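You operate a simulated robot arm through the tools that you are given. There is no shell and no other tool. Be economical: measure what you need, move in short steps, check, and stop when the job is done.

Carry out the task below with a simulated robot arm. There is one attempt and no reset: what you move stays moved.

JOB
Brush the crust off the brown box's plate, oil it and prove the box.
Fine: green brush, then the yellow dabber from the oil pad, both put back; one plunger stroke, after the oil; leave the other boxes. Set down upright: green stub brush, yellow felt dabber. A coat counts when it lies all over at full strength: go over it till it gets no stronger. What is to be rubbed or washed off counts as gone when no trace of it is left.
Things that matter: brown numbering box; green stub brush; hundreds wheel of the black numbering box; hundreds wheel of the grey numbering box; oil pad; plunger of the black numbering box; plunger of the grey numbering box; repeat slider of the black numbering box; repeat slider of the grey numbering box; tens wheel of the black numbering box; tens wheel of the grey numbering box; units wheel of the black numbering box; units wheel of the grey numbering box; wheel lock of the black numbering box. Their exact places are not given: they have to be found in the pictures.

The check looks at the end state, three seconds after you hand in, the way a careful person would. Anything else that was tipped, shoved, dropped, spilled or broken makes it a failure.

ROBOT AND FRAMES
A 7-joint arm with a two-finger parallel gripper on a trunk, on a base that drives. Base frame: it is fixed to the floor where the robot stands at the start and does not move with it; the origin is under the middle of the robot, x ahead of it, y to its left, z up; the surface under the hand at the start is at about z = 880. Units: mm, degrees, N and s.
Its first joint turns from -166.0 to 166.0 degrees. Places, roughly: brown numbering box [600, -100, 900]; hundreds wheel of the black numbering box [600, 200, 900]; hundreds wheel of the grey numbering box [600, -400, 900]; oil pad [800, -200, 900]; plunger of the black numbering box [600, 100, 900]; plunger of the grey numbering box [600, -500, 900]; repeat slider of the black numbering box [600, 200, 900]; repeat slider of the grey numbering box [600, -400, 900]; tens wheel of the black numbering box [600, 100, 900]; tens wheel of the grey numbering box [600, -400, 900]; units wheel of the black numbering box [600, 100, 900]; units wheel of the grey numbering box [600, -400, 900]; wheel lock of the black numbering box [600, 200, 900]; wheel lock of the grey numbering box [600, -300, 900]. Payload 3.43 kg.
The TCP is the grasp point between the finger pads, 30 mm short of the fingertips. In the tool frame z runs along the fingers and y along their closing line. The gripper opens to 94 mm. The fingers are 28 mm wide and 10 mm thick; the gripper's body (50 by 96 mm) begins 55 mm behind the TCP.
Orientation is that of the tool frame in the base frame, as [roll, pitch, yaw] about the fixed x, y, z axes, in that order (R = Rz(yaw) Ry(pitch) Rx(roll)). With the fingers straight down and closing along the base's y, the tool's x points along the base's -x, its y along +y and its z along -z.

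CONTROLS
- The arm moves only by the tool move_arm. Its arguments are lists of equal length, an entry for each row: "offset": the shift along the tool's x, y, z in mm, a list of three; "delta_rot": the turn, a rotation vector about the tool's x, y, z in degrees, a list of three; "grip": the finger opening in mm, from 0 to 94. In form: {"offset": [[dx, dy, dz], ...], "delta_rot": [[wx, wy, wz], ...], "grip": [grip, ...]}. A call has 1 to 8 rows; each row shifts and turns the commanded pose from where the row before left it, along the tool's axes as they then stand. Rows are played at 5 a second. More than 50 mm and 8.6 degrees between two rows, or a gripper value outside its range, and nothing of the call is played. Where a pose cannot be reached the arm comes as near as it can. A force on the tool above 60 N (or 10 N above the force at the start of the call, whichever is more), or a blocked arm, ends the call early, and 0.2 s more pass. The fingers move at their own pace (about 45 mm/s each) and stop on an object; they squeeze with about 20 N. The grip force told is the motor's: it shows also when the fingers shut on nothing. Time passes only in rows, and 0.2 s behind the last, so rows that do not move let the fingers close. The reply holds the time, the measured pose of the TCP, the force on the tool along the base axes, the opening and the grip force, in the units named above and with some noise, with the torque about the TCP (base axes, N m) and any sound that the robot's microphone picked up.
- Cameras (640 x 400 px; columns grow to the right, rows downward): "scene" is now at [512.6, 142.7, 1373.5]; the picture's right is [-0.57, -0.82, 0.00], its down [-0.44, 0.30, -0.85] and it looks along [0.70, -0.48, -0.53] (base axes); focal length 214 px, centre (320, 200). "wrist" rides on the gripper at [76, 14, -103] in the tool frame; the picture's right is [-0.18, 0.98, 0.00], its down [-0.75, -0.14, -0.64] and it looks along [-0.63, -0.12, 0.77] (tool axes); focal length 243 px, centre (320, 200).
- get_image(camera): a new picture of that camera. No time passes.
- raise_lower(by): slides the trunk up (or, below 0, down) by that many mm; the arm and the scene camera ride with it, the base frame stays. It gives what a move gives, with no picture.
- drive_base(legs): drives the robot by 1 to 6 legs, each [ahead, left, turn to the left] in mm, mm and degrees, along the robot's own axes; the way and the turn of a leg run together, so that a leg with both is an arc; at most 1500 mm and 180 degrees a leg. The arm and the cameras ride along, it lands a little off, and it stops where it bumps. It gives what a move gives.
- turn_head(pan, tilt): turns the head with the scene camera to pan (to the left, within 103 degrees either way) and tilt (down, from -29 to 69), counted from straight ahead of the robot. It gives what a move gives.
- locate(camera, pixels): for up to 12 pixels [column, row] of the newest picture of that camera ("zoom" is the newest enlarged one), the place [x, y, z] in the base frame of the surface seen there, good to about 2 mm. No time passes.
- zoom(camera, box): a new picture of the part [left, top, right, bottom] of that camera's present view, enlarged. No time passes.
- job_done(): hands the job in; it is judged then, once.

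Work in short steps. Measure before you move; look again where a grasp or a placing could have gone wrong, and mend it. You have 80 turns and 68 pictures in all, those below and enlarged ones among them. Open the gripper and draw the arm clear of the work before you hand the job in, unless the task says otherwise; then end with one line.

The tools are called after ">>>" by a JSON object that holds its "method" and its "body". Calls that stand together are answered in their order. move_arm: Moves the arm, as the interface text tells. Its arguments: {"type":"object","properties":{"offset":{"type":"array","items":{"type":"array","items":{"type":"number"}}},"delta_rot":{"type":"array","items":{"type":"array","items":{"type":"number"}}},"grip":{"type":"array","items":{"type":"number"}}},"required":["offset","delta_rot","grip"]} The other tools are called the same way: raise_lower (by) slides the trunk up or down; drive_base (legs) drives the base; turn_head (pan, tilt) turns the head that bears the scene camera; get_image (camera) takes a picture; locate (camera, pixels) gives the place of the surface under pixels of a picture; zoom (camera, box) takes an enlarged picture of a part of a camera's view; job_done () hands the job in.

At the start:

```text
time_s: 0.0
position: [653.1, 59.8, 1305.1]
orientation: [180.0, 0.0, 179.9]
contact_force: [-0.5, -0.8, 0.7]
torque: [0.0, 0.03, -0.02]
gripper_width: 94.0
finger_force: 0.0
trunk travel left (down, up): [-425.0, 185.0]
robot x, y, heading: [3.3, 1.4, -0.2]
head pan, tilt: [-34.6, 32.0]
```

scene: 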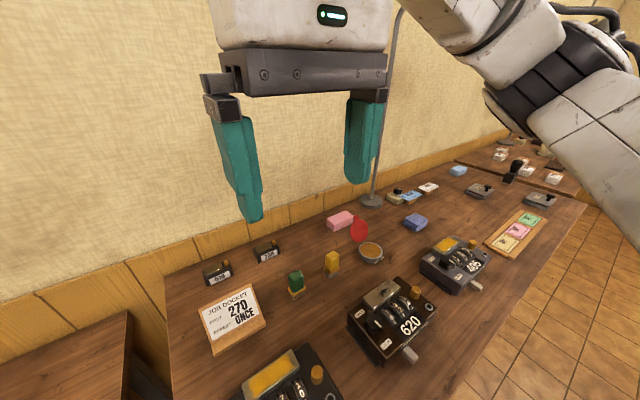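
wrist: 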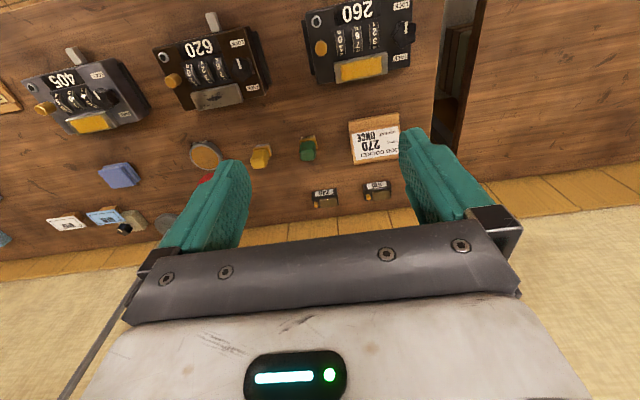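

The wrist view shows three boxes (405 grey, 620 brown, 260 black), with the green brush, yellow dabber and pad behind them. I'll zoom on the details first.

>>> {"method": "zoom", "body": {"camera": "scene", "box": [190, 200, 350, 300]}}

>>> {"method": "zoom", "body": {"camera": "scene", "box": [320, 200, 480, 380]}}

>>> {"method": "zoom", "body": {"camera": "wrist", "box": [140, 0, 300, 120]}}

```text
4.00 times, centred on (270, 250) of scene
```

zoom: 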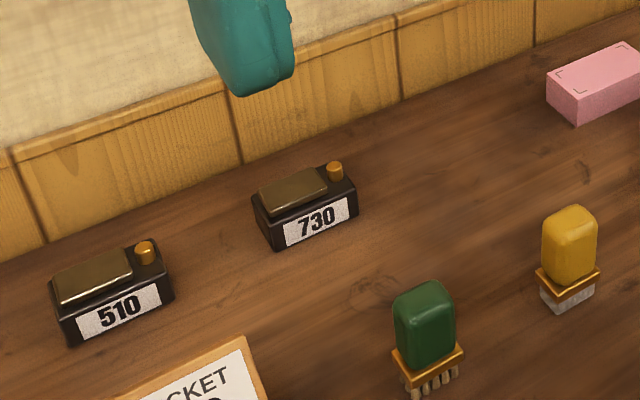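

```text
2.22 times, centred on (400, 290) of scene
```

zoom: 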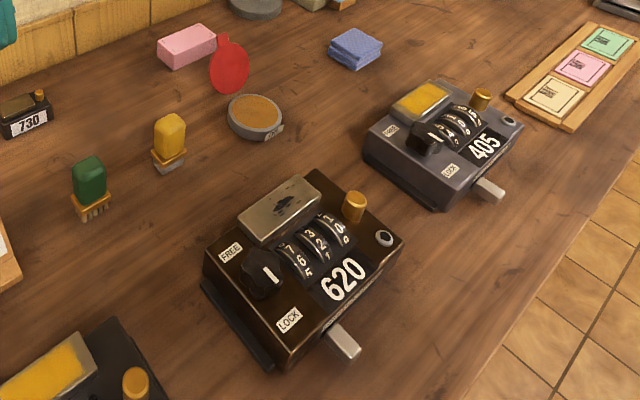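

```text
3.33 times, centred on (220, 60) of wrist
```

zoom: 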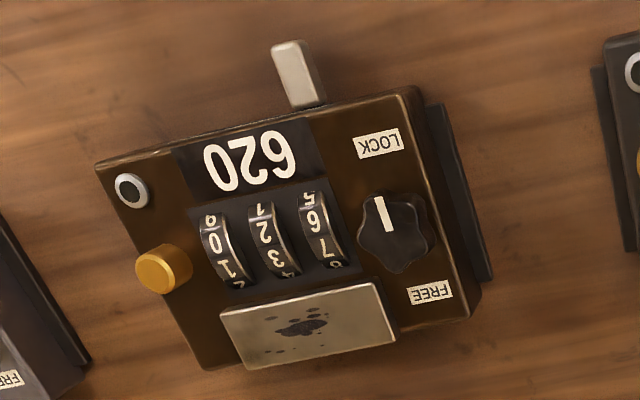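

I'll locate the tools, the pad, and the brown box's plate and plunger.

>>> {"method": "locate", "body": {"camera": "scene", "pixels": [[296, 276], [291, 292], [301, 291], [332, 258], [332, 271], [371, 251], [360, 253], [382, 251], [359, 230]]}}

>>> {"method": "locate", "body": {"camera": "wrist", "pixels": [[217, 95], [196, 94], [201, 109], [234, 88], [239, 99], [181, 82], [213, 18], [214, 93], [308, 148], [261, 154], [205, 154], [230, 110]]}}

>>> {"method": "zoom", "body": {"camera": "wrist", "box": [180, 120, 340, 220]}}

```text
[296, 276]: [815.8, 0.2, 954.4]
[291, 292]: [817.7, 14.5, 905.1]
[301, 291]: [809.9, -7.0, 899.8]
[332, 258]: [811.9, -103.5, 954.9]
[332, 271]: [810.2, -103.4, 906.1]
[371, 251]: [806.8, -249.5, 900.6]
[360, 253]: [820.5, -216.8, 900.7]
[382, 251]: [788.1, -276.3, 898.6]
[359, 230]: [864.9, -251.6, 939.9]
```

```text
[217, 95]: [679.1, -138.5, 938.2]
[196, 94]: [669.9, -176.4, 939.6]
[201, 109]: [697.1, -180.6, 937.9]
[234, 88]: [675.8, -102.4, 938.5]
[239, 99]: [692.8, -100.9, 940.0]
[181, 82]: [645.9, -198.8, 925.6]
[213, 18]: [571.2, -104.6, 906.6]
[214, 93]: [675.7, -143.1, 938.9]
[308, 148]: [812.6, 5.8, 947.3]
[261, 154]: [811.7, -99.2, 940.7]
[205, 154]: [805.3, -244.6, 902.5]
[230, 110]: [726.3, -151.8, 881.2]
```

```text
4.00 times, centred on (260, 170) of wrist
```

zoom: 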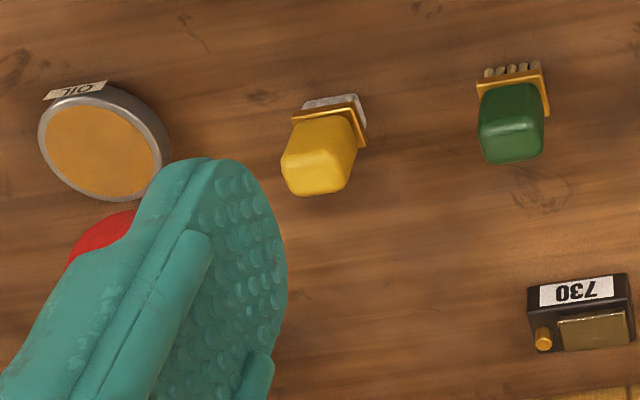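

The brush is at about (814, 4) with its top at z 955. I'll move above it and look closely.

>>> {"method": "move_arm", "body": {"offset": [[-23, -8, 36], [-23, -8, 36], [-23, -8, 36], [-23, -8, 36], [-23, -8, 36], [-23, -8, 36], [-23, -8, 36], [0, 0, 0]], "delta_rot": [[0, 0, 0], [0, 0, 0], [0, 0, 0], [0, 0, 0], [0, 0, 0], [0, 0, 0], [0, 0, 0], [0, 0, 0]], "grip": [94, 94, 94, 94, 94, 80, 70, 70]}}

>>> {"method": "get_image", "body": {"camera": "wrist"}}

>>> {"method": "get_image", "body": {"camera": "scene"}}

```text
time_s: 1.8
position: [816.3, 2.6, 1050.9]
orientation: [180.0, 0.0, -180.0]
contact_force: [-0.4, 0.8, -1.0]
torque: [-0.01, 0.0, -0.01]
gripper_width: 70.2
finger_force: 0.0
trunk travel left (down, up): [-425.0, 185.0]
robot x, y, heading: [-0.8, -3.3, 0.0]
head pan, tilt: [-34.6, 32.0]
```

```text
61 pictures are left
```

wrist: 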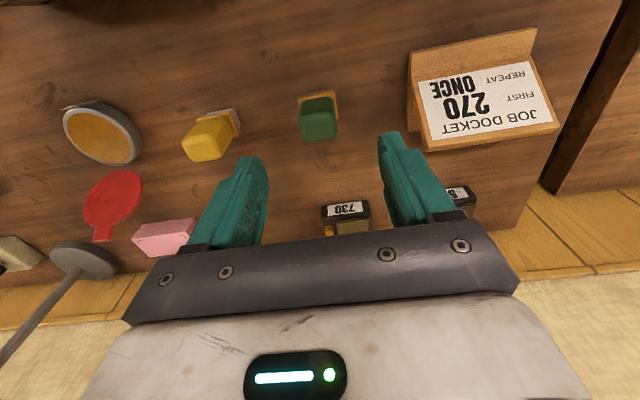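

```text
60 pictures are left
```

scene: 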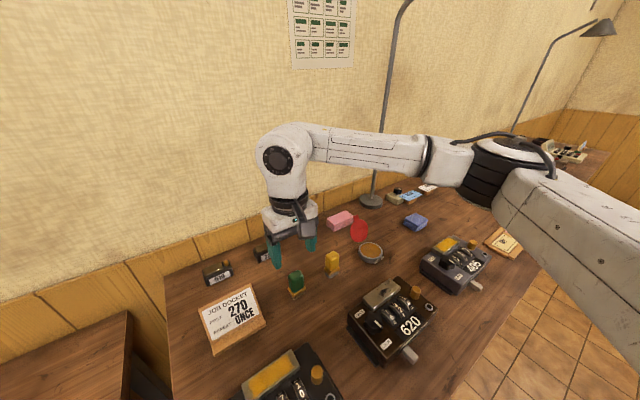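

Now I'll zoom in on the brush to measure its yaw and centre, and look at the dabber and pad.

>>> {"method": "zoom", "body": {"camera": "wrist", "box": [270, 70, 370, 160]}}

>>> {"method": "locate", "body": {"camera": "zoom", "pixels": [[240, 340], [390, 340], [240, 220], [390, 220], [200, 190], [430, 150], [315, 400], [315, 280]]}}

>>> {"method": "zoom", "body": {"camera": "wrist", "box": [50, 80, 250, 205]}}

>>> {"method": "locate", "body": {"camera": "zoom", "pixels": [[60, 160], [270, 200], [160, 90], [180, 240], [160, 165], [440, 240], [550, 240], [500, 200], [610, 130], [560, 95], [200, 400]]}}

```text
4.44 times, centred on (320, 115) of wrist
```

zoom: 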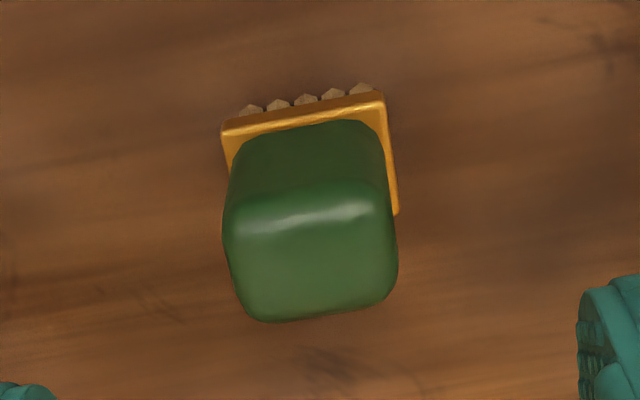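

```text
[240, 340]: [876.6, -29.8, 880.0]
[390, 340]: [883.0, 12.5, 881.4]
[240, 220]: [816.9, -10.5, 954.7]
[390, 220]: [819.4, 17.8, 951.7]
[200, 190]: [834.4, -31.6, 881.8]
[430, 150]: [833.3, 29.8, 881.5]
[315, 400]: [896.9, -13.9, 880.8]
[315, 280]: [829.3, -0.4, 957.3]
```

```text
3.20 times, centred on (150, 142) of wrist
```

zoom: 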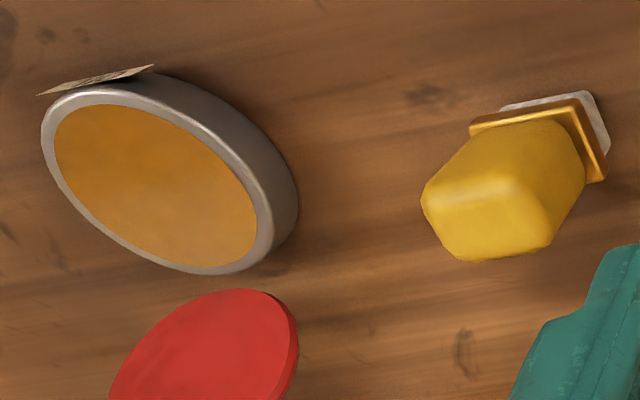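

```text
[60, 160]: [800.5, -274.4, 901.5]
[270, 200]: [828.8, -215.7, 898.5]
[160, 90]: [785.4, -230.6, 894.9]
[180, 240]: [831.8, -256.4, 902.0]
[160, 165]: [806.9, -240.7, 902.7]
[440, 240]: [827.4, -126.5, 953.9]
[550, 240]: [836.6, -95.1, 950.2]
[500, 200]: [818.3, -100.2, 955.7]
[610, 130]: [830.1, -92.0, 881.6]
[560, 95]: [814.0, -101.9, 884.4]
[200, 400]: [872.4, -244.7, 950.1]
```

The brush is square to the base axes within a few degrees. Its handle centre is about (822, 3). I'll descend and grip it.

>>> {"method": "move_arm", "body": {"offset": [[-5, 0, 30], [0, 0, 40], [0, 0, 38], [0, 0, 0], [0, 0, 0], [0, 0, 0], [0, 0, 0]], "delta_rot": [[0, 0, 0], [0, 0, 0], [0, 0, 0], [0, 0, 0], [0, 0, 0], [0, 0, 0], [0, 0, 0]], "grip": [70, 70, 70, 70, 26, 26, 26]}}

>>> {"method": "get_image", "body": {"camera": "wrist"}}

```text
time_s: 3.4
position: [819.1, 3.1, 943.2]
orientation: [-179.9, 0.0, 180.0]
contact_force: [-0.4, -1.2, -0.5]
torque: [-0.01, 0.0, -0.02]
gripper_width: 37.7
finger_force: 19.5
trunk travel left (down, up): [-425.0, 185.0]
robot x, y, heading: [2.1, -2.7, 0.2]
head pan, tilt: [-34.6, 32.0]
```

```text
57 pictures are left
```

wrist: 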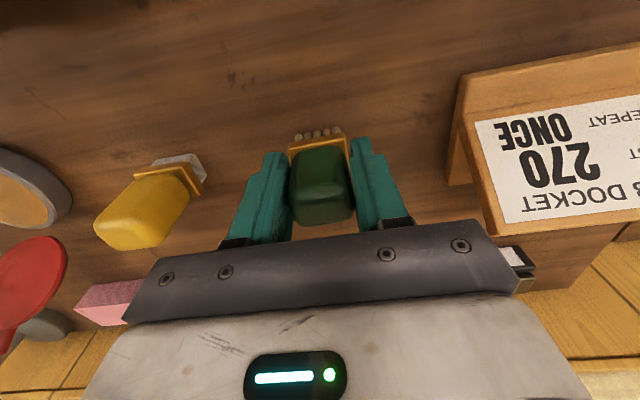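

The brush is held at a width of 37.7. I'll lift it and carry it toward the brown box, staying offset so I can see the plate.

>>> {"method": "move_arm", "body": {"offset": [[0, 0, -45], [0, 0, -45], [25, -8, -40], [43, -10, -20], [43, -12, -10], [43, -12, 0], [43, -12, 0], [0, 0, 0]], "delta_rot": [[0, 0, 0], [0, 0, 0], [0, 0, 0], [0, 0, 0], [0, 0, 0], [0, 0, 0], [0, 0, 0], [0, 0, 0]], "grip": [26, 26, 26, 26, 26, 26, 26, 26]}}

>>> {"method": "get_image", "body": {"camera": "wrist"}}

>>> {"method": "zoom", "body": {"camera": "wrist", "box": [180, 60, 340, 180]}}

```text
time_s: 5.2
position: [617.7, -51.5, 1105.5]
orientation: [179.9, -0.1, 179.9]
contact_force: [0.7, 0.0, -1.4]
torque: [-0.04, -0.01, 0.03]
gripper_width: 37.8
finger_force: 19.5
trunk travel left (down, up): [-425.0, 185.0]
robot x, y, heading: [-1.9, -0.1, -0.1]
head pan, tilt: [-34.6, 32.0]
```

```text
56 pictures are left
```

wrist: 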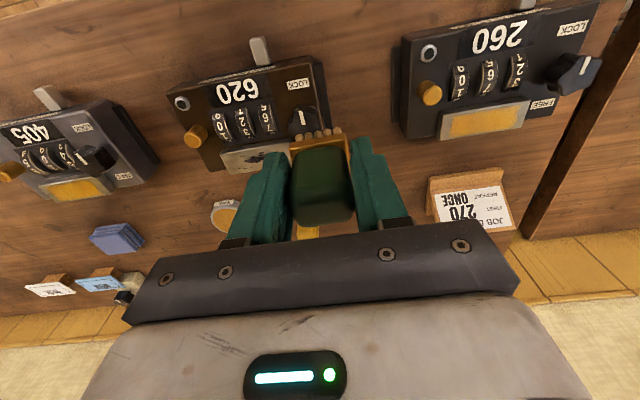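

```text
3.33 times, centred on (260, 120) of wrist
```

zoom: 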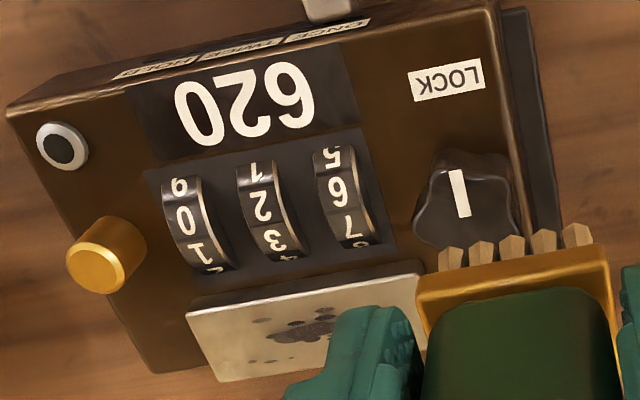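

Now I'll locate the plate corners, wheel tops, knob and plunger in this zoom.

>>> {"method": "locate", "body": {"camera": "zoom", "pixels": [[192, 317], [408, 268], [218, 377], [270, 362], [300, 330], [195, 230], [270, 220], [350, 205], [460, 190], [95, 272], [80, 345], [320, 10]]}}

>>> {"method": "zoom", "body": {"camera": "scene", "box": [340, 265, 450, 365]}}

>>> {"method": "locate", "body": {"camera": "zoom", "pixels": [[140, 140], [265, 50], [310, 100], [185, 185]]}}

```text
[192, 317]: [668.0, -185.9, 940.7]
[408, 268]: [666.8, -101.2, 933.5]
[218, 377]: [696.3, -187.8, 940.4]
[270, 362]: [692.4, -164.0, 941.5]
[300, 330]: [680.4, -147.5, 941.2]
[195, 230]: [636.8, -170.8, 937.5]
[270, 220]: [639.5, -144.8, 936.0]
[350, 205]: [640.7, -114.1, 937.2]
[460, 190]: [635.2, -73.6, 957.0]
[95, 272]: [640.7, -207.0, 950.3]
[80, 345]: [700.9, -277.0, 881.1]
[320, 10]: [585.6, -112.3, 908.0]
```

```text
4.00 times, centred on (395, 315) of scene
```

zoom: 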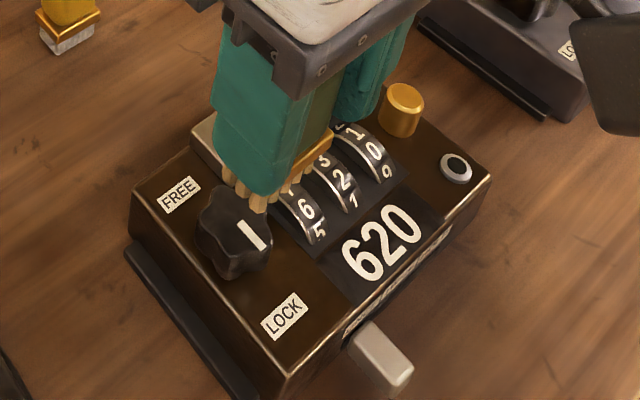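

```text
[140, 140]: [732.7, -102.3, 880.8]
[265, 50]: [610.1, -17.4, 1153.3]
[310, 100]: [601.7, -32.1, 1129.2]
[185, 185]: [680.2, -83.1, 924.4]
```

Plate spans x 666–700 and y −188 to −100 at z ≈ 940. The brush tip sits about 62 mm below the TCP. I'll come in over the plate centre and descend gently.

>>> {"method": "move_arm", "body": {"offset": [[-21, -31, 0], [-21, -31, 0], [-20, -31, 20], [0, 0, 35], [0, 0, 35], [0, 0, 8], [0, 0, 2], [0, 0, 0]], "delta_rot": [[0, 0, 0], [0, 0, 0], [0, 0, 0], [0, 0, 0], [0, 0, 0], [0, 0, 0], [0, 0, 0], [0, 0, 0]], "grip": [26, 26, 26, 26, 26, 26, 26, 26]}}

>>> {"method": "zoom", "body": {"camera": "scene", "box": [340, 245, 450, 345]}}

```text
time_s: 7.0
position: [684.6, -143.6, 1005.5]
orientation: [179.9, 0.1, 179.9]
contact_force: [-0.3, 0.7, -0.2]
torque: [-0.07, 0.05, 0.01]
gripper_width: 37.9
finger_force: 20.0
trunk travel left (down, up): [-425.0, 185.0]
robot x, y, heading: [0.5, 3.9, 0.1]
head pan, tilt: [-34.6, 32.0]
```

```text
4.00 times, centred on (395, 295) of scene
```

zoom: 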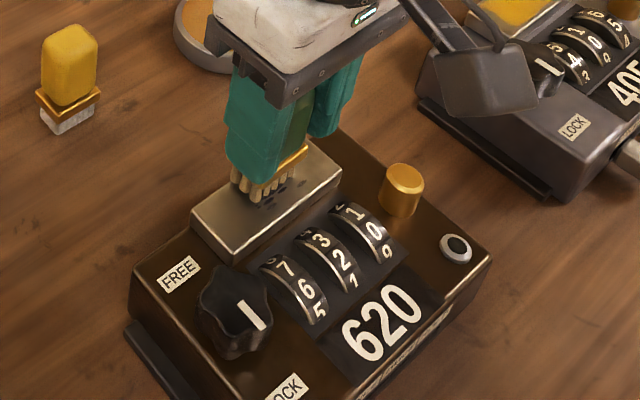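

The bristle tips sit just above the plate. I'll lower in small steps and read the force.

>>> {"method": "move_arm", "body": {"offset": [[2, 0, 2], [0, 0, 0]], "delta_rot": [[0, 0, 0], [0, 0, 0]], "grip": [26, 26]}}

>>> {"method": "move_arm", "body": {"offset": [[0, 0, 2], [0, 0, 0]], "delta_rot": [[0, 0, 0], [0, 0, 0]], "grip": [26, 26]}}

```text
time_s: 7.6
position: [681.9, -144.1, 1001.9]
orientation: [180.0, 0.0, -180.0]
contact_force: [0.3, -0.1, -1.6]
torque: [0.0, 0.02, 0.0]
gripper_width: 37.7
finger_force: 20.0
trunk travel left (down, up): [-425.0, 185.0]
robot x, y, heading: [2.0, 2.2, 0.2]
head pan, tilt: [-34.6, 32.0]
```

```text
time_s: 8.2
position: [681.6, -142.8, 1000.4]
orientation: [-180.0, 0.1, 180.0]
contact_force: [0.0, 0.0, -0.9]
torque: [0.01, 0.01, -0.01]
gripper_width: 37.4
finger_force: 20.0
trunk travel left (down, up): [-425.0, 185.0]
robot x, y, heading: [-0.9, 1.1, 0.0]
head pan, tilt: [-34.6, 32.0]
```

There's no clear contact yet, so I'll keep lowering.

>>> {"method": "move_arm", "body": {"offset": [[0, 0, 1.5], [0, 0, 0]], "delta_rot": [[0, 0, 0], [0, 0, 0]], "grip": [26, 26]}}

>>> {"method": "zoom", "body": {"camera": "scene", "box": [360, 265, 430, 315]}}

```text
time_s: 8.8
position: [681.8, -143.7, 1000.0]
orientation: [-180.0, 0.1, 179.9]
contact_force: [1.0, -1.5, 9.4]
torque: [0.1, -0.04, 0.0]
gripper_width: 37.8
finger_force: 19.6
trunk travel left (down, up): [-425.0, 185.0]
robot x, y, heading: [-5.5, 1.2, 0.1]
head pan, tilt: [-34.6, 32.0]
```

```text
8.00 times, centred on (395, 290) of scene
```

zoom: 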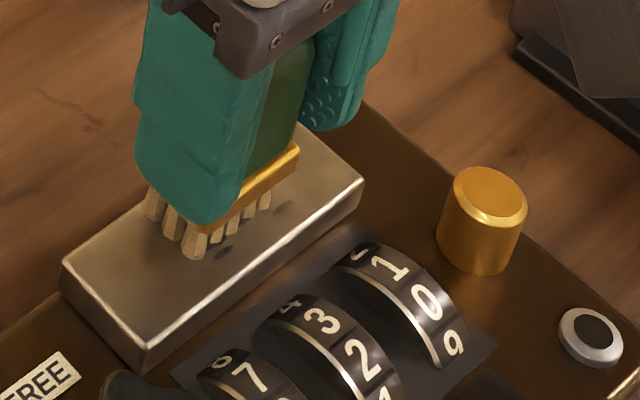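

Contact gives 9 N. I'll ease off slightly and sweep along the plate in y, using three x lanes.

>>> {"method": "move_arm", "body": {"offset": [[0, 0, -0.4], [0, -15, 0], [0, -12, 0], [0, 18, 0], [0, 18, 0], [0, 18, 0], [5, 0, 0], [0, -18, 0]], "delta_rot": [[0, 0, 0], [0, 0, 0], [0, 0, 0], [0, 0, 0], [0, 0, 0], [0, 0, 0], [0, 0, 0], [0, 0, 0]], "grip": [26, 26, 26, 26, 26, 26, 26, 26]}}

>>> {"method": "move_arm", "body": {"offset": [[0, -18, 0], [0, -18, 0], [0, 18, 0], [0, 18, 0], [0, 18, 0], [-10, 0, 0], [0, -18, 0], [0, -18, 0]], "delta_rot": [[0, 0, 0], [0, 0, 0], [0, 0, 0], [0, 0, 0], [0, 0, 0], [0, 0, 0], [0, 0, 0], [0, 0, 0]], "grip": [26, 26, 26, 26, 26, 26, 26, 26]}}

>>> {"method": "zoom", "body": {"camera": "scene", "box": [360, 265, 430, 315]}}

```text
time_s: 10.6
position: [676.5, -132.1, 998.8]
orientation: [179.9, 0.1, -179.9]
contact_force: [-0.6, 7.7, 20.9]
torque: [0.09, -0.15, 0.07]
gripper_width: 38.0
finger_force: 20.3
trunk travel left (down, up): [-425.0, 185.0]
robot x, y, heading: [-2.6, 0.9, 0.0]
head pan, tilt: [-34.6, 32.0]
```

```text
time_s: 12.4
position: [687.4, -152.8, 999.9]
orientation: [180.0, 0.0, 180.0]
contact_force: [-0.4, -1.1, -0.5]
torque: [-0.02, 0.0, 0.01]
gripper_width: 37.6
finger_force: 19.9
trunk travel left (down, up): [-425.0, 185.0]
robot x, y, heading: [-0.2, -3.7, -0.1]
head pan, tilt: [-34.6, 32.0]
```

```text
8.00 times, centred on (395, 290) of scene
```

zoom: 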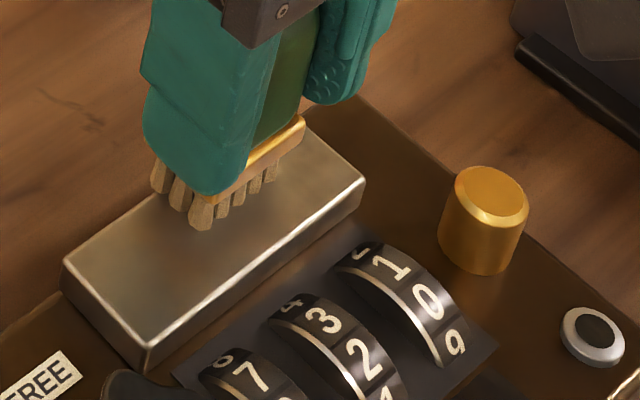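

The visible plate is clean. I'll lift off to inspect all of it.

>>> {"method": "move_arm", "body": {"offset": [[0, 0, -40], [-20, 20, -40], [-20, 30, 0]], "delta_rot": [[0, 0, 0], [0, 0, 0], [0, 0, 0]], "grip": [26, 26, 26]}}

>>> {"method": "zoom", "body": {"camera": "scene", "box": [360, 265, 430, 315]}}

>>> {"method": "zoom", "body": {"camera": "wrist", "box": [180, 60, 340, 160]}}

```text
time_s: 13.2
position: [728.2, -100.4, 1079.9]
orientation: [180.0, 0.0, 180.0]
contact_force: [0.3, 0.8, -1.7]
torque: [0.01, -0.02, -0.02]
gripper_width: 37.7
finger_force: 20.3
trunk travel left (down, up): [-425.0, 185.0]
robot x, y, heading: [4.9, 1.7, -0.1]
head pan, tilt: [-34.6, 32.0]
```

```text
8.00 times, centred on (395, 290) of scene
```

zoom: 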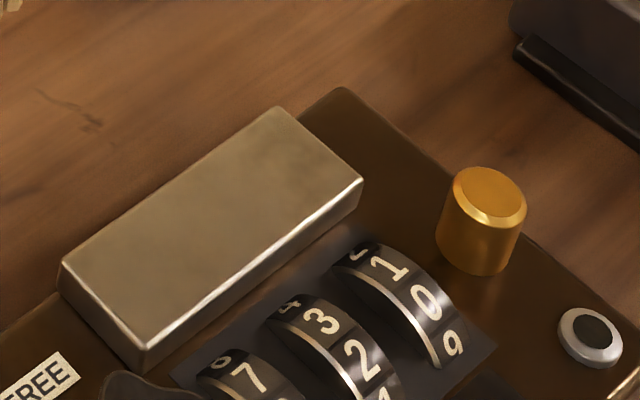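

```text
4.00 times, centred on (260, 110) of wrist
```

zoom: 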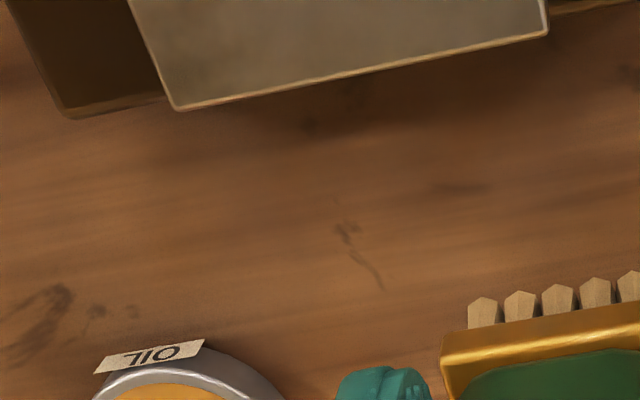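

The plate looks clean, with only faint mottling. I'll make one more set of strokes so nothing is left behind.

>>> {"method": "move_arm", "body": {"offset": [[20, -20, 0], [26, -45, 20], [0, 0, 45], [0, 0, 15.3], [0, 18, 0], [0, 18, 0], [0, 18, 0], [-6, 0, 0]], "delta_rot": [[0, 0, 0], [0, 0, 0], [0, 0, 0], [0, 0, 0], [0, 0, 0], [0, 0, 0], [0, 0, 0], [0, 0, 0]], "grip": [26, 26, 26, 26, 26, 26, 26, 26]}}

>>> {"method": "move_arm", "body": {"offset": [[0, -18, 0], [0, -18, 0], [0, -18, 0], [3, 9, 0], [0, 18, 0], [0, 18, 0], [5, 0, 0], [0, -18, 0]], "delta_rot": [[0, 0, 0], [0, 0, 0], [0, 0, 0], [0, 0, 0], [0, 0, 0], [0, 0, 0], [0, 0, 0], [0, 0, 0]], "grip": [26, 26, 26, 26, 26, 26, 26, 26]}}

>>> {"method": "move_arm", "body": {"offset": [[0, -18, 0], [0, -18, 0], [0, 0, -40], [-20, 20, -40], [-20, 30, 0]], "delta_rot": [[0, 0, 0], [0, 0, 0], [0, 0, 0], [0, 0, 0], [0, 0, 0]], "grip": [26, 26, 26, 26, 26]}}

>>> {"method": "zoom", "body": {"camera": "scene", "box": [350, 245, 430, 315]}}

```text
refused: row 2 steps farther than a row can; nothing moved
```

```text
time_s: 15.0
position: [718.8, -129.1, 1079.7]
orientation: [180.0, 0.0, -179.9]
contact_force: [0.6, 0.2, -1.6]
torque: [-0.06, 0.01, 0.01]
gripper_width: 37.7
finger_force: 19.8
trunk travel left (down, up): [-425.0, 185.0]
robot x, y, heading: [-3.7, -3.7, -0.1]
head pan, tilt: [-34.6, 32.0]
```

```text
time_s: 16.2
position: [758.0, -114.3, 1160.2]
orientation: [-180.0, -0.1, -179.9]
contact_force: [-0.6, -0.2, -0.7]
torque: [0.03, -0.03, 0.02]
gripper_width: 37.7
finger_force: 19.9
trunk travel left (down, up): [-425.0, 185.0]
robot x, y, heading: [0.3, -0.9, 0.3]
head pan, tilt: [-34.6, 32.0]
```

```text
5.71 times, centred on (390, 280) of scene
```

zoom: 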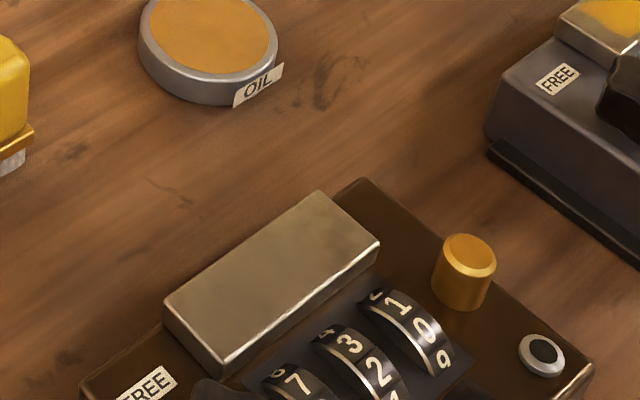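

One row of that call was too long, so it was refused and the remaining strokes ran harmlessly in the air. I'll redo the return to the plate.

>>> {"method": "move_arm", "body": {"offset": [[30, -20, 20], [30, -20, 20], [16, -11, 40], [0, 0, 40], [0, 0, 30], [0, 0, 9], [0, 0, 0]], "delta_rot": [[0, 0, 0], [0, 0, 0], [0, 0, 0], [0, 0, 0], [0, 0, 0], [0, 0, 0], [0, 0, 0]], "grip": [26, 26, 26, 26, 26, 26, 26]}}

```text
time_s: 17.8
position: [682.3, -167.3, 999.5]
orientation: [180.0, -0.1, 180.0]
contact_force: [0.4, -0.8, -0.6]
torque: [0.02, 0.0, 0.02]
gripper_width: 37.7
finger_force: 19.9
trunk travel left (down, up): [-425.0, 185.0]
robot x, y, heading: [-2.0, -0.6, -0.1]
head pan, tilt: [-34.6, 32.0]
```

There's no force yet, so I'll drop 1.2 mm and sweep.

>>> {"method": "move_arm", "body": {"offset": [[0, 0, 1.2], [0, 16, 0], [0, 16, 0], [0, 16, 0], [-6, 0, 0], [0, -16, 0], [0, -16, 0], [0, -16, 0]], "delta_rot": [[0, 0, 0], [0, 0, 0], [0, 0, 0], [0, 0, 0], [0, 0, 0], [0, 0, 0], [0, 0, 0], [0, 0, 0]], "grip": [26, 26, 26, 26, 26, 26, 26, 26]}}

>>> {"method": "move_arm", "body": {"offset": [[11, 0, 0], [0, 16, 0], [0, 16, 0], [0, 16, 0], [0, 0, -40], [0, 0, -40]], "delta_rot": [[0, 0, 0], [0, 0, 0], [0, 0, 0], [0, 0, 0], [0, 0, 0], [0, 0, 0]], "grip": [26, 26, 26, 26, 26, 26]}}

>>> {"method": "zoom", "body": {"camera": "scene", "box": [350, 265, 430, 335]}}

```text
time_s: 19.6
position: [688.3, -165.2, 999.1]
orientation: [-180.0, -0.1, -179.9]
contact_force: [-0.1, 2.3, 4.5]
torque: [0.03, -0.04, 0.02]
gripper_width: 37.6
finger_force: 19.4
trunk travel left (down, up): [-425.0, 185.0]
robot x, y, heading: [-3.0, 0.3, 0.2]
head pan, tilt: [-34.6, 32.0]
```

```text
time_s: 21.0
position: [677.2, -120.2, 1080.0]
orientation: [-180.0, -0.1, -179.9]
contact_force: [-0.1, 0.1, -0.9]
torque: [0.01, 0.0, -0.01]
gripper_width: 37.8
finger_force: 20.3
trunk travel left (down, up): [-425.0, 185.0]
robot x, y, heading: [-2.8, 0.4, -0.0]
head pan, tilt: [-34.6, 32.0]
```

```text
5.71 times, centred on (390, 300) of scene
```

zoom: 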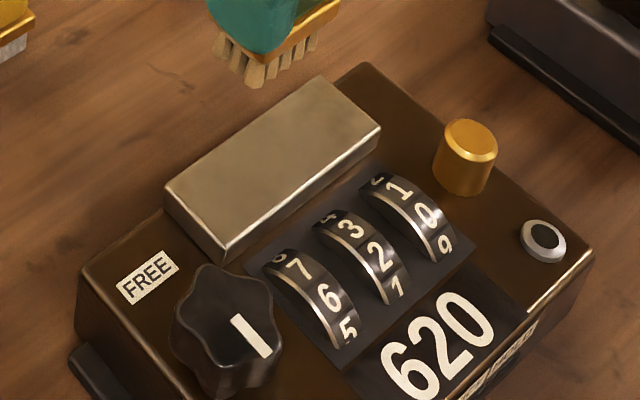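

The plate is clean. I'll carry the brush back to its spot.

>>> {"method": "move_arm", "body": {"offset": [[-35.5, 30.75, 0], [-35.5, 30.75, 0], [-35.5, 30.75, 0], [-35.5, 30.75, 0], [0, 0, 40], [0, 0, 40], [0, 0, 45], [0, 0, 0]], "delta_rot": [[0, 0, 0], [0, 0, 0], [0, 0, 0], [0, 0, 0], [0, 0, 0], [0, 0, 0], [0, 0, 0], [0, 0, 0]], "grip": [26, 26, 26, 26, 26, 26, 26, 26]}}

```text
time_s: 22.8
position: [819.3, 4.6, 953.5]
orientation: [180.0, 0.1, -180.0]
contact_force: [0.5, -0.3, -1.9]
torque: [0.0, 0.01, 0.01]
gripper_width: 37.5
finger_force: 20.2
trunk travel left (down, up): [-425.0, 185.0]
robot x, y, heading: [-0.7, -1.2, -0.1]
head pan, tilt: [-34.6, 32.0]
```

I'll lower gently until it touches down.

>>> {"method": "move_arm", "body": {"offset": [[0, 0, 5], [0, 0, 3], [0, 0, 1.5], [0, 0, 0]], "delta_rot": [[0, 0, 0], [0, 0, 0], [0, 0, 0], [0, 0, 0]], "grip": [26, 26, 26, 26]}}

```text
time_s: 23.8
position: [820.1, 5.4, 944.5]
orientation: [179.9, 0.0, 179.9]
contact_force: [0.2, 0.2, -0.5]
torque: [0.0, 0.04, -0.01]
gripper_width: 37.8
finger_force: 19.9
trunk travel left (down, up): [-425.0, 185.0]
robot x, y, heading: [-1.9, -1.1, 0.0]
head pan, tilt: [-34.6, 32.0]
```

There's still no contact force; I'll go 1 mm more.

>>> {"method": "move_arm", "body": {"offset": [[0, 0, 1], [0, 0, 0]], "delta_rot": [[0, 0, 0], [0, 0, 0]], "grip": [26, 26]}}

>>> {"method": "zoom", "body": {"camera": "scene", "box": [265, 245, 345, 305]}}

```text
time_s: 24.4
position: [817.7, 4.8, 942.9]
orientation: [-180.0, -0.1, 180.0]
contact_force: [0.6, 0.3, -0.3]
torque: [0.0, 0.05, 0.0]
gripper_width: 38.0
finger_force: 19.8
trunk travel left (down, up): [-425.0, 185.0]
robot x, y, heading: [0.0, 0.0, 0.2]
head pan, tilt: [-34.6, 32.0]
```

```text
6.67 times, centred on (305, 275) of scene
```

zoom: 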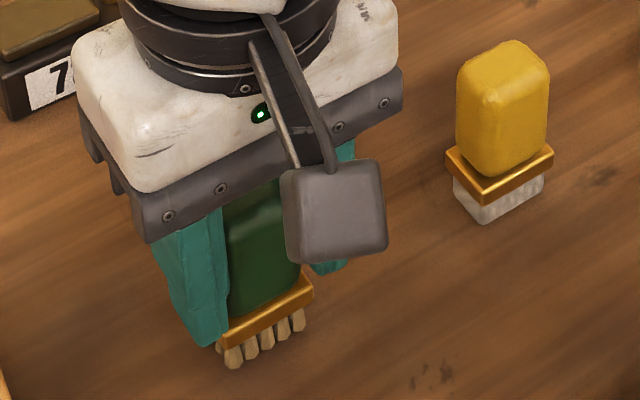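

I'll lower it in further small steps until I feel the table.

>>> {"method": "move_arm", "body": {"offset": [[0, 0, 1], [0, 0, 0]], "delta_rot": [[0, 0, 0], [0, 0, 0]], "grip": [26, 26]}}

```text
time_s: 25.0
position: [819.4, 4.5, 942.5]
orientation: [-179.9, 0.0, -180.0]
contact_force: [-0.4, -0.1, -0.4]
torque: [0.03, 0.0, -0.01]
gripper_width: 37.6
finger_force: 20.3
trunk travel left (down, up): [-425.0, 185.0]
robot x, y, heading: [0.2, 2.5, -0.2]
head pan, tilt: [-34.6, 32.0]
```

>>> {"method": "move_arm", "body": {"offset": [[0, 0, 1], [0, 0, 0]], "delta_rot": [[0, 0, 0], [0, 0, 0]], "grip": [26, 26]}}

```text
time_s: 25.6
position: [819.2, 4.5, 940.8]
orientation: [180.0, 0.0, -179.9]
contact_force: [-0.4, -0.1, -1.8]
torque: [0.04, 0.03, -0.02]
gripper_width: 37.9
finger_force: 19.9
trunk travel left (down, up): [-425.0, 185.0]
robot x, y, heading: [-1.4, 0.4, -0.0]
head pan, tilt: [-34.6, 32.0]
```

There's still no load, so I'll take another small step.

>>> {"method": "move_arm", "body": {"offset": [[0, 0, 1], [0, 0, 0]], "delta_rot": [[0, 0, 0], [0, 0, 0]], "grip": [26, 26]}}

>>> {"method": "zoom", "body": {"camera": "scene", "box": [275, 275, 315, 305]}}

```text
time_s: 26.2
position: [820.4, 4.4, 940.4]
orientation: [180.0, 0.1, -179.9]
contact_force: [0.0, -0.8, 7.3]
torque: [-0.04, -0.09, -0.01]
gripper_width: 37.7
finger_force: 20.3
trunk travel left (down, up): [-425.0, 185.0]
robot x, y, heading: [-0.9, -1.5, 0.1]
head pan, tilt: [-34.6, 32.0]
```

```text
13.33 times, centred on (295, 290) of scene
```

zoom: 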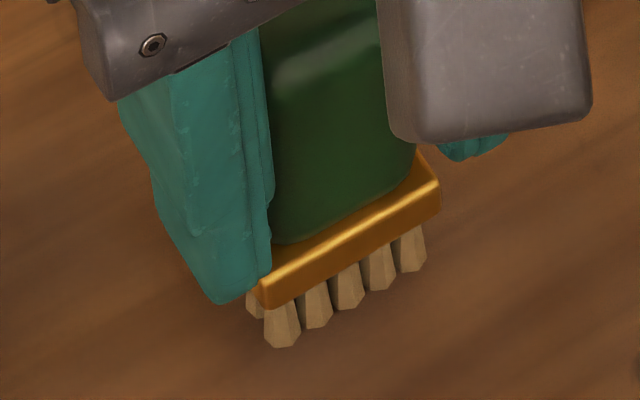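

Contact at 7 N, so the brush is standing. I'll release and raise the hand.

>>> {"method": "move_arm", "body": {"offset": [[0, 0, -0.4], [0, 0, 0], [0, 0, 0], [0, 0, -40], [0, 0, -45], [0, 0, -30]], "delta_rot": [[0, 0, 0], [0, 0, 0], [0, 0, 0], [0, 0, 0], [0, 0, 0], [0, 0, 0]], "grip": [45, 70, 70, 70, 70, 70]}}

>>> {"method": "move_arm", "body": {"offset": [[0, -36, 0], [0, -36, 0], [0, -36, 0], [0, 0, 0]], "delta_rot": [[0, 0, 4], [0, 0, 0], [0, 0, 0], [0, 0, 0]], "grip": [70, 70, 70, 70]}}

>>> {"method": "get_image", "body": {"camera": "wrist"}}

>>> {"method": "zoom", "body": {"camera": "wrist", "box": [270, 70, 370, 160]}}

>>> {"method": "zoom", "body": {"camera": "scene", "box": [270, 235, 360, 305]}}

```text
time_s: 27.6
position: [819.6, 4.1, 1058.7]
orientation: [-179.9, 0.0, 180.0]
contact_force: [-0.3, 0.5, -0.7]
torque: [-0.03, 0.04, -0.04]
gripper_width: 70.0
finger_force: 0.1
trunk travel left (down, up): [-425.0, 185.0]
robot x, y, heading: [-1.4, -0.5, -0.1]
head pan, tilt: [-34.6, 32.0]
```

```text
time_s: 28.6
position: [813.6, -104.4, 1056.4]
orientation: [180.0, 0.0, 175.9]
contact_force: [-0.3, 0.3, 0.4]
torque: [-0.01, -0.01, -0.02]
gripper_width: 70.2
finger_force: 0.1
trunk travel left (down, up): [-425.0, 185.0]
robot x, y, heading: [1.0, -2.4, 0.2]
head pan, tilt: [-34.6, 32.0]
```

```text
44 pictures are left
```

wrist: 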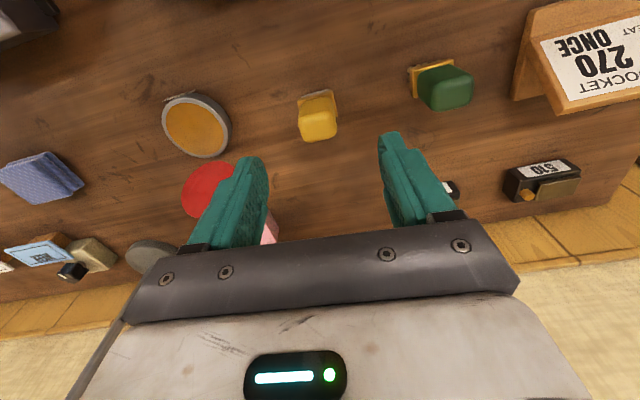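

```text
4.44 times, centred on (320, 115) of wrist
```

zoom: 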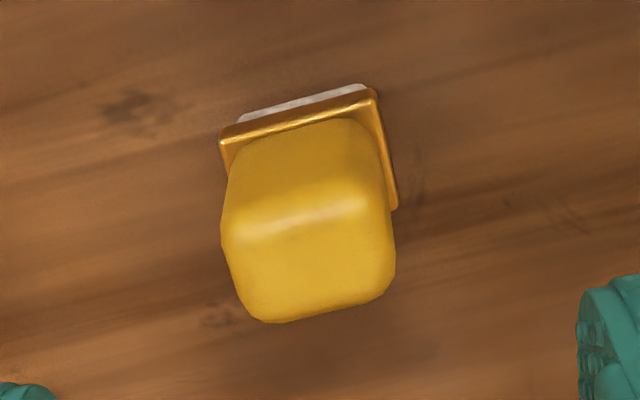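

```text
5.71 times, centred on (315, 270) of scene
```

zoom: 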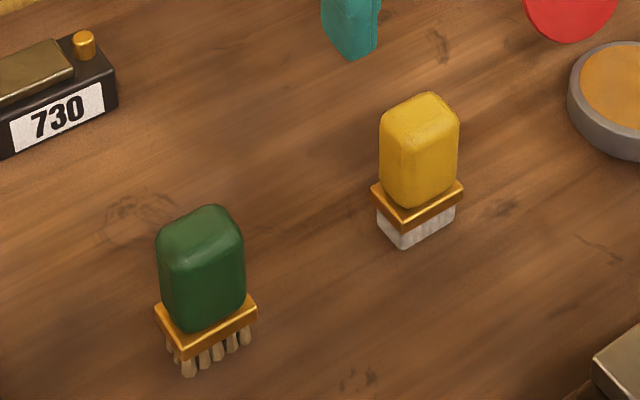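

The brush stands upright. The dabber is near (817, −104), turned about 5° back from the tool, so I'll unturn, descend and grip it.

>>> {"method": "move_arm", "body": {"offset": [[-3, 0, 30], [0, 0, 40], [0, 0, 43], [0, 0, 0], [0, 0, 0], [0, 0, 0], [0, 0, 0]], "delta_rot": [[0, 0, -4.5], [0, 0, 0], [0, 0, 0], [0, 0, 0], [0, 0, 0], [0, 0, 0], [0, 0, 0]], "grip": [70, 70, 70, 70, 26, 26, 26]}}

>>> {"method": "get_image", "body": {"camera": "wrist"}}

>>> {"method": "locate", "body": {"camera": "wrist", "pixels": [[320, 190], [300, 158], [345, 150], [321, 140]]}}

```text
time_s: 30.2
position: [817.6, -105.2, 944.1]
orientation: [-180.0, 0.0, -179.5]
contact_force: [0.1, -0.2, -0.1]
torque: [0.01, 0.02, 0.0]
gripper_width: 37.9
finger_force: 19.9
trunk travel left (down, up): [-425.0, 185.0]
robot x, y, heading: [-1.5, 3.6, 0.1]
head pan, tilt: [-34.6, 32.0]
```

```text
41 pictures are left
```

wrist: 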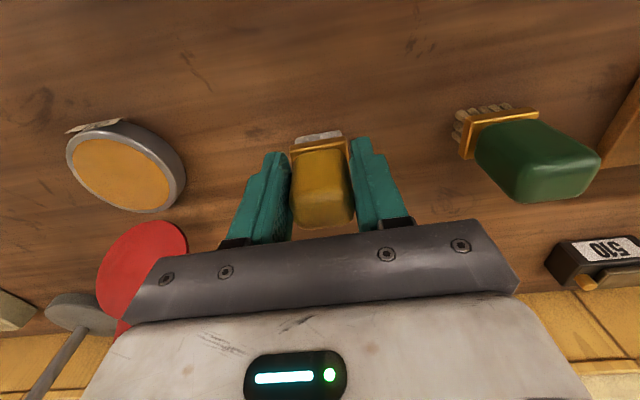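

```text
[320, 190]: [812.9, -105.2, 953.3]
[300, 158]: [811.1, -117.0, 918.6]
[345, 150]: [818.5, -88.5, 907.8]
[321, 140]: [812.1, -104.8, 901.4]
```

The dabber is held. I'll lift it and move it over the pad centre at about (808, −246).

>>> {"method": "move_arm", "body": {"offset": [[0, 0, -40], [0, 0, -40], [3, -47, 0], [3, -47, 0], [3, -47, 0], [0, 0, 30], [0, 0, 15], [0, 0, 0]], "delta_rot": [[0, 0, 0], [0, 0, 0], [0, 0, 0], [0, 0, 0], [0, 0, 0], [0, 0, 0], [0, 0, 0], [0, 0, 0]], "grip": [26, 26, 26, 26, 26, 26, 26, 26]}}

>>> {"method": "zoom", "body": {"camera": "scene", "box": [330, 205, 410, 275]}}

>>> {"method": "get_image", "body": {"camera": "wrist"}}

```text
time_s: 32.0
position: [810.7, -243.9, 976.5]
orientation: [179.9, -0.1, -179.5]
contact_force: [0.0, 0.0, -0.8]
torque: [0.02, 0.02, 0.01]
gripper_width: 38.0
finger_force: 20.0
trunk travel left (down, up): [-425.0, 185.0]
robot x, y, heading: [-0.2, -1.2, 0.0]
head pan, tilt: [-34.6, 32.0]
```

```text
5.71 times, centred on (370, 240) of scene
```

zoom: 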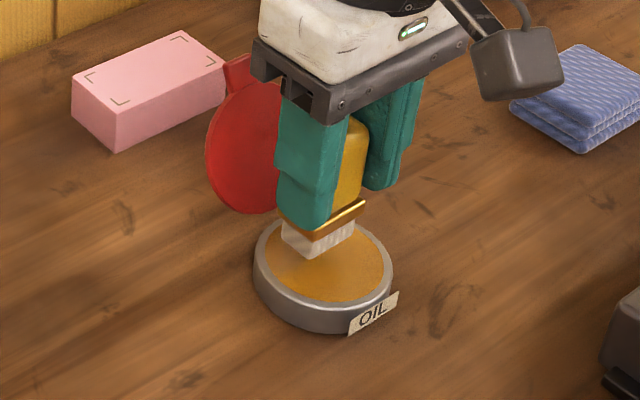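

```text
39 pictures are left
```

wrist: 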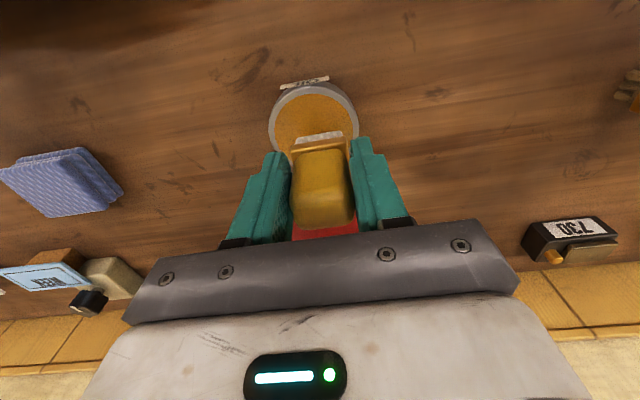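

The dabber is centred and about 12 mm above the pad. I'll lower it until it presses lightly.

>>> {"method": "move_arm", "body": {"offset": [[0, 0, 5], [0, 0, 4], [0, 0, 2], [0, 0, 0]], "delta_rot": [[0, 0, 0], [0, 0, 0], [0, 0, 0], [0, 0, 0]], "grip": [26, 26, 26, 26]}}

```text
time_s: 33.0
position: [809.2, -244.0, 967.4]
orientation: [-180.0, -0.2, -179.6]
contact_force: [0.1, 0.2, -0.4]
torque: [0.0, 0.02, 0.04]
gripper_width: 37.7
finger_force: 20.1
trunk travel left (down, up): [-425.0, 185.0]
robot x, y, heading: [3.5, 0.9, 0.4]
head pan, tilt: [-34.6, 32.0]
```

>>> {"method": "move_arm", "body": {"offset": [[0, 0, 1.5], [0, 0, 0], [0, 0, 1.2], [0, 0, 0]], "delta_rot": [[0, 0, 0], [0, 0, 0], [0, 0, 0], [0, 0, 0]], "grip": [26, 26, 26, 26]}}

```text
time_s: 34.0
position: [809.1, -243.8, 964.3]
orientation: [179.9, 0.0, -179.5]
contact_force: [-0.3, 0.9, -0.3]
torque: [0.01, 0.01, 0.0]
gripper_width: 37.7
finger_force: 20.2
trunk travel left (down, up): [-425.0, 185.0]
robot x, y, heading: [2.4, -3.5, -0.2]
head pan, tilt: [-34.6, 32.0]
```

There's no contact yet; I'll continue down in fine steps.

>>> {"method": "move_arm", "body": {"offset": [[0, 0, 1], [0, 0, 0.5], [0, 0, 0]], "delta_rot": [[0, 0, 0], [0, 0, 0], [0, 0, 0]], "grip": [26, 26, 26]}}

>>> {"method": "zoom", "body": {"camera": "scene", "box": [345, 225, 395, 270]}}

```text
time_s: 34.8
position: [809.9, -243.4, 963.8]
orientation: [180.0, 0.0, -179.5]
contact_force: [-0.2, 0.1, -0.8]
torque: [-0.01, 0.02, -0.04]
gripper_width: 37.6
finger_force: 20.7
trunk travel left (down, up): [-425.0, 185.0]
robot x, y, heading: [-2.7, -1.5, 0.2]
head pan, tilt: [-34.6, 32.0]
```

```text
8.89 times, centred on (370, 248) of scene
```

zoom: 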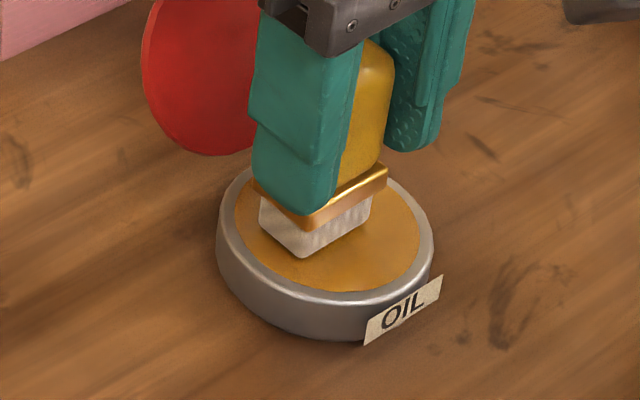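

>>> {"method": "move_arm", "body": {"offset": [[0, 0, 1], [0, 0, 0]], "delta_rot": [[0, 0, 0], [0, 0, 0]], "grip": [26, 26]}}

```text
time_s: 35.4
position: [809.4, -245.2, 961.9]
orientation: [-179.9, 0.1, -179.5]
contact_force: [-0.7, 0.0, -1.3]
torque: [0.04, 0.01, 0.01]
gripper_width: 37.9
finger_force: 19.8
trunk travel left (down, up): [-425.0, 185.0]
robot x, y, heading: [-1.2, 2.8, 0.1]
head pan, tilt: [-34.6, 32.0]
```

>>> {"method": "move_arm", "body": {"offset": [[0, 0, 1], [0, 0, 0]], "delta_rot": [[0, 0, 0], [0, 0, 0]], "grip": [26, 26]}}

```text
time_s: 36.0
position: [809.6, -245.6, 961.6]
orientation: [-179.9, 0.0, -179.4]
contact_force: [-2.4, -1.4, 10.1]
torque: [-0.01, 0.11, 0.01]
gripper_width: 37.9
finger_force: 19.8
trunk travel left (down, up): [-425.0, 185.0]
robot x, y, heading: [3.5, 1.3, -0.2]
head pan, tilt: [-34.6, 32.0]
```

Contact gives 10 N. I'll dwell, lift slightly and dab a second time, then raise and look at the felt.

>>> {"method": "move_arm", "body": {"offset": [[0, 0, 0], [0, 0, -4], [0, 0, 4], [0, 0, 0], [0, 0, 0], [0, 0, -40], [0, 0, -45]], "delta_rot": [[0, 0, 0], [0, 0, 0], [0, 0, 0], [0, 0, 0], [0, 0, 0], [0, 0, 0], [0, 0, 0]], "grip": [26, 26, 26, 26, 26, 26, 26]}}

>>> {"method": "zoom", "body": {"camera": "scene", "box": [330, 185, 410, 275]}}

```text
time_s: 37.6
position: [807.0, -244.3, 1046.1]
orientation: [-180.0, -0.1, -179.5]
contact_force: [-0.1, 0.4, -0.4]
torque: [0.03, -0.01, -0.01]
gripper_width: 37.5
finger_force: 20.1
trunk travel left (down, up): [-425.0, 185.0]
robot x, y, heading: [-3.4, 1.0, -0.2]
head pan, tilt: [-34.6, 32.0]
```

```text
4.44 times, centred on (370, 230) of scene
```

zoom: 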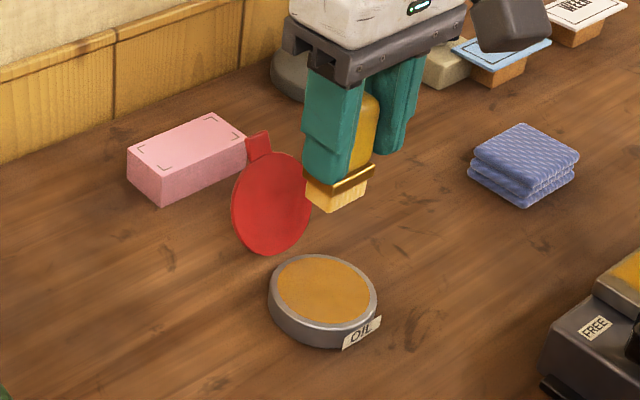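

The felt is now loaded with oil (yellow). I'll move over the plate centre.

>>> {"method": "move_arm", "body": {"offset": [[31.5, 25.25, 0], [31.5, 25.25, 0], [31.5, 25.25, 0], [31.5, 25.25, 0], [0, 0, 30], [0, 0, 12], [0, 0, 2], [0, 0, 0]], "delta_rot": [[0, 0, 0], [0, 0, 0], [0, 0, 0], [0, 0, 0], [0, 0, 0], [0, 0, 0], [0, 0, 0], [0, 0, 0]], "grip": [26, 26, 26, 26, 26, 26, 26, 26]}}

>>> {"method": "move_arm", "body": {"offset": [[0, 0, 1], [0, 0, 0]], "delta_rot": [[0, 0, 0], [0, 0, 0]], "grip": [26, 26]}}

```text
time_s: 39.4
position: [683.1, -144.0, 1002.8]
orientation: [180.0, 0.0, -179.6]
contact_force: [-0.7, 0.9, -0.7]
torque: [0.01, 0.01, -0.02]
gripper_width: 37.5
finger_force: 19.5
trunk travel left (down, up): [-425.0, 185.0]
robot x, y, heading: [-0.2, -0.7, -0.2]
head pan, tilt: [-34.6, 32.0]
```

```text
time_s: 40.0
position: [682.5, -144.0, 1002.2]
orientation: [180.0, -0.1, -179.5]
contact_force: [-0.1, 0.2, -0.9]
torque: [-0.01, 0.0, 0.0]
gripper_width: 37.5
finger_force: 20.4
trunk travel left (down, up): [-425.0, 185.0]
robot x, y, heading: [1.0, -0.8, 0.0]
head pan, tilt: [-34.6, 32.0]
```

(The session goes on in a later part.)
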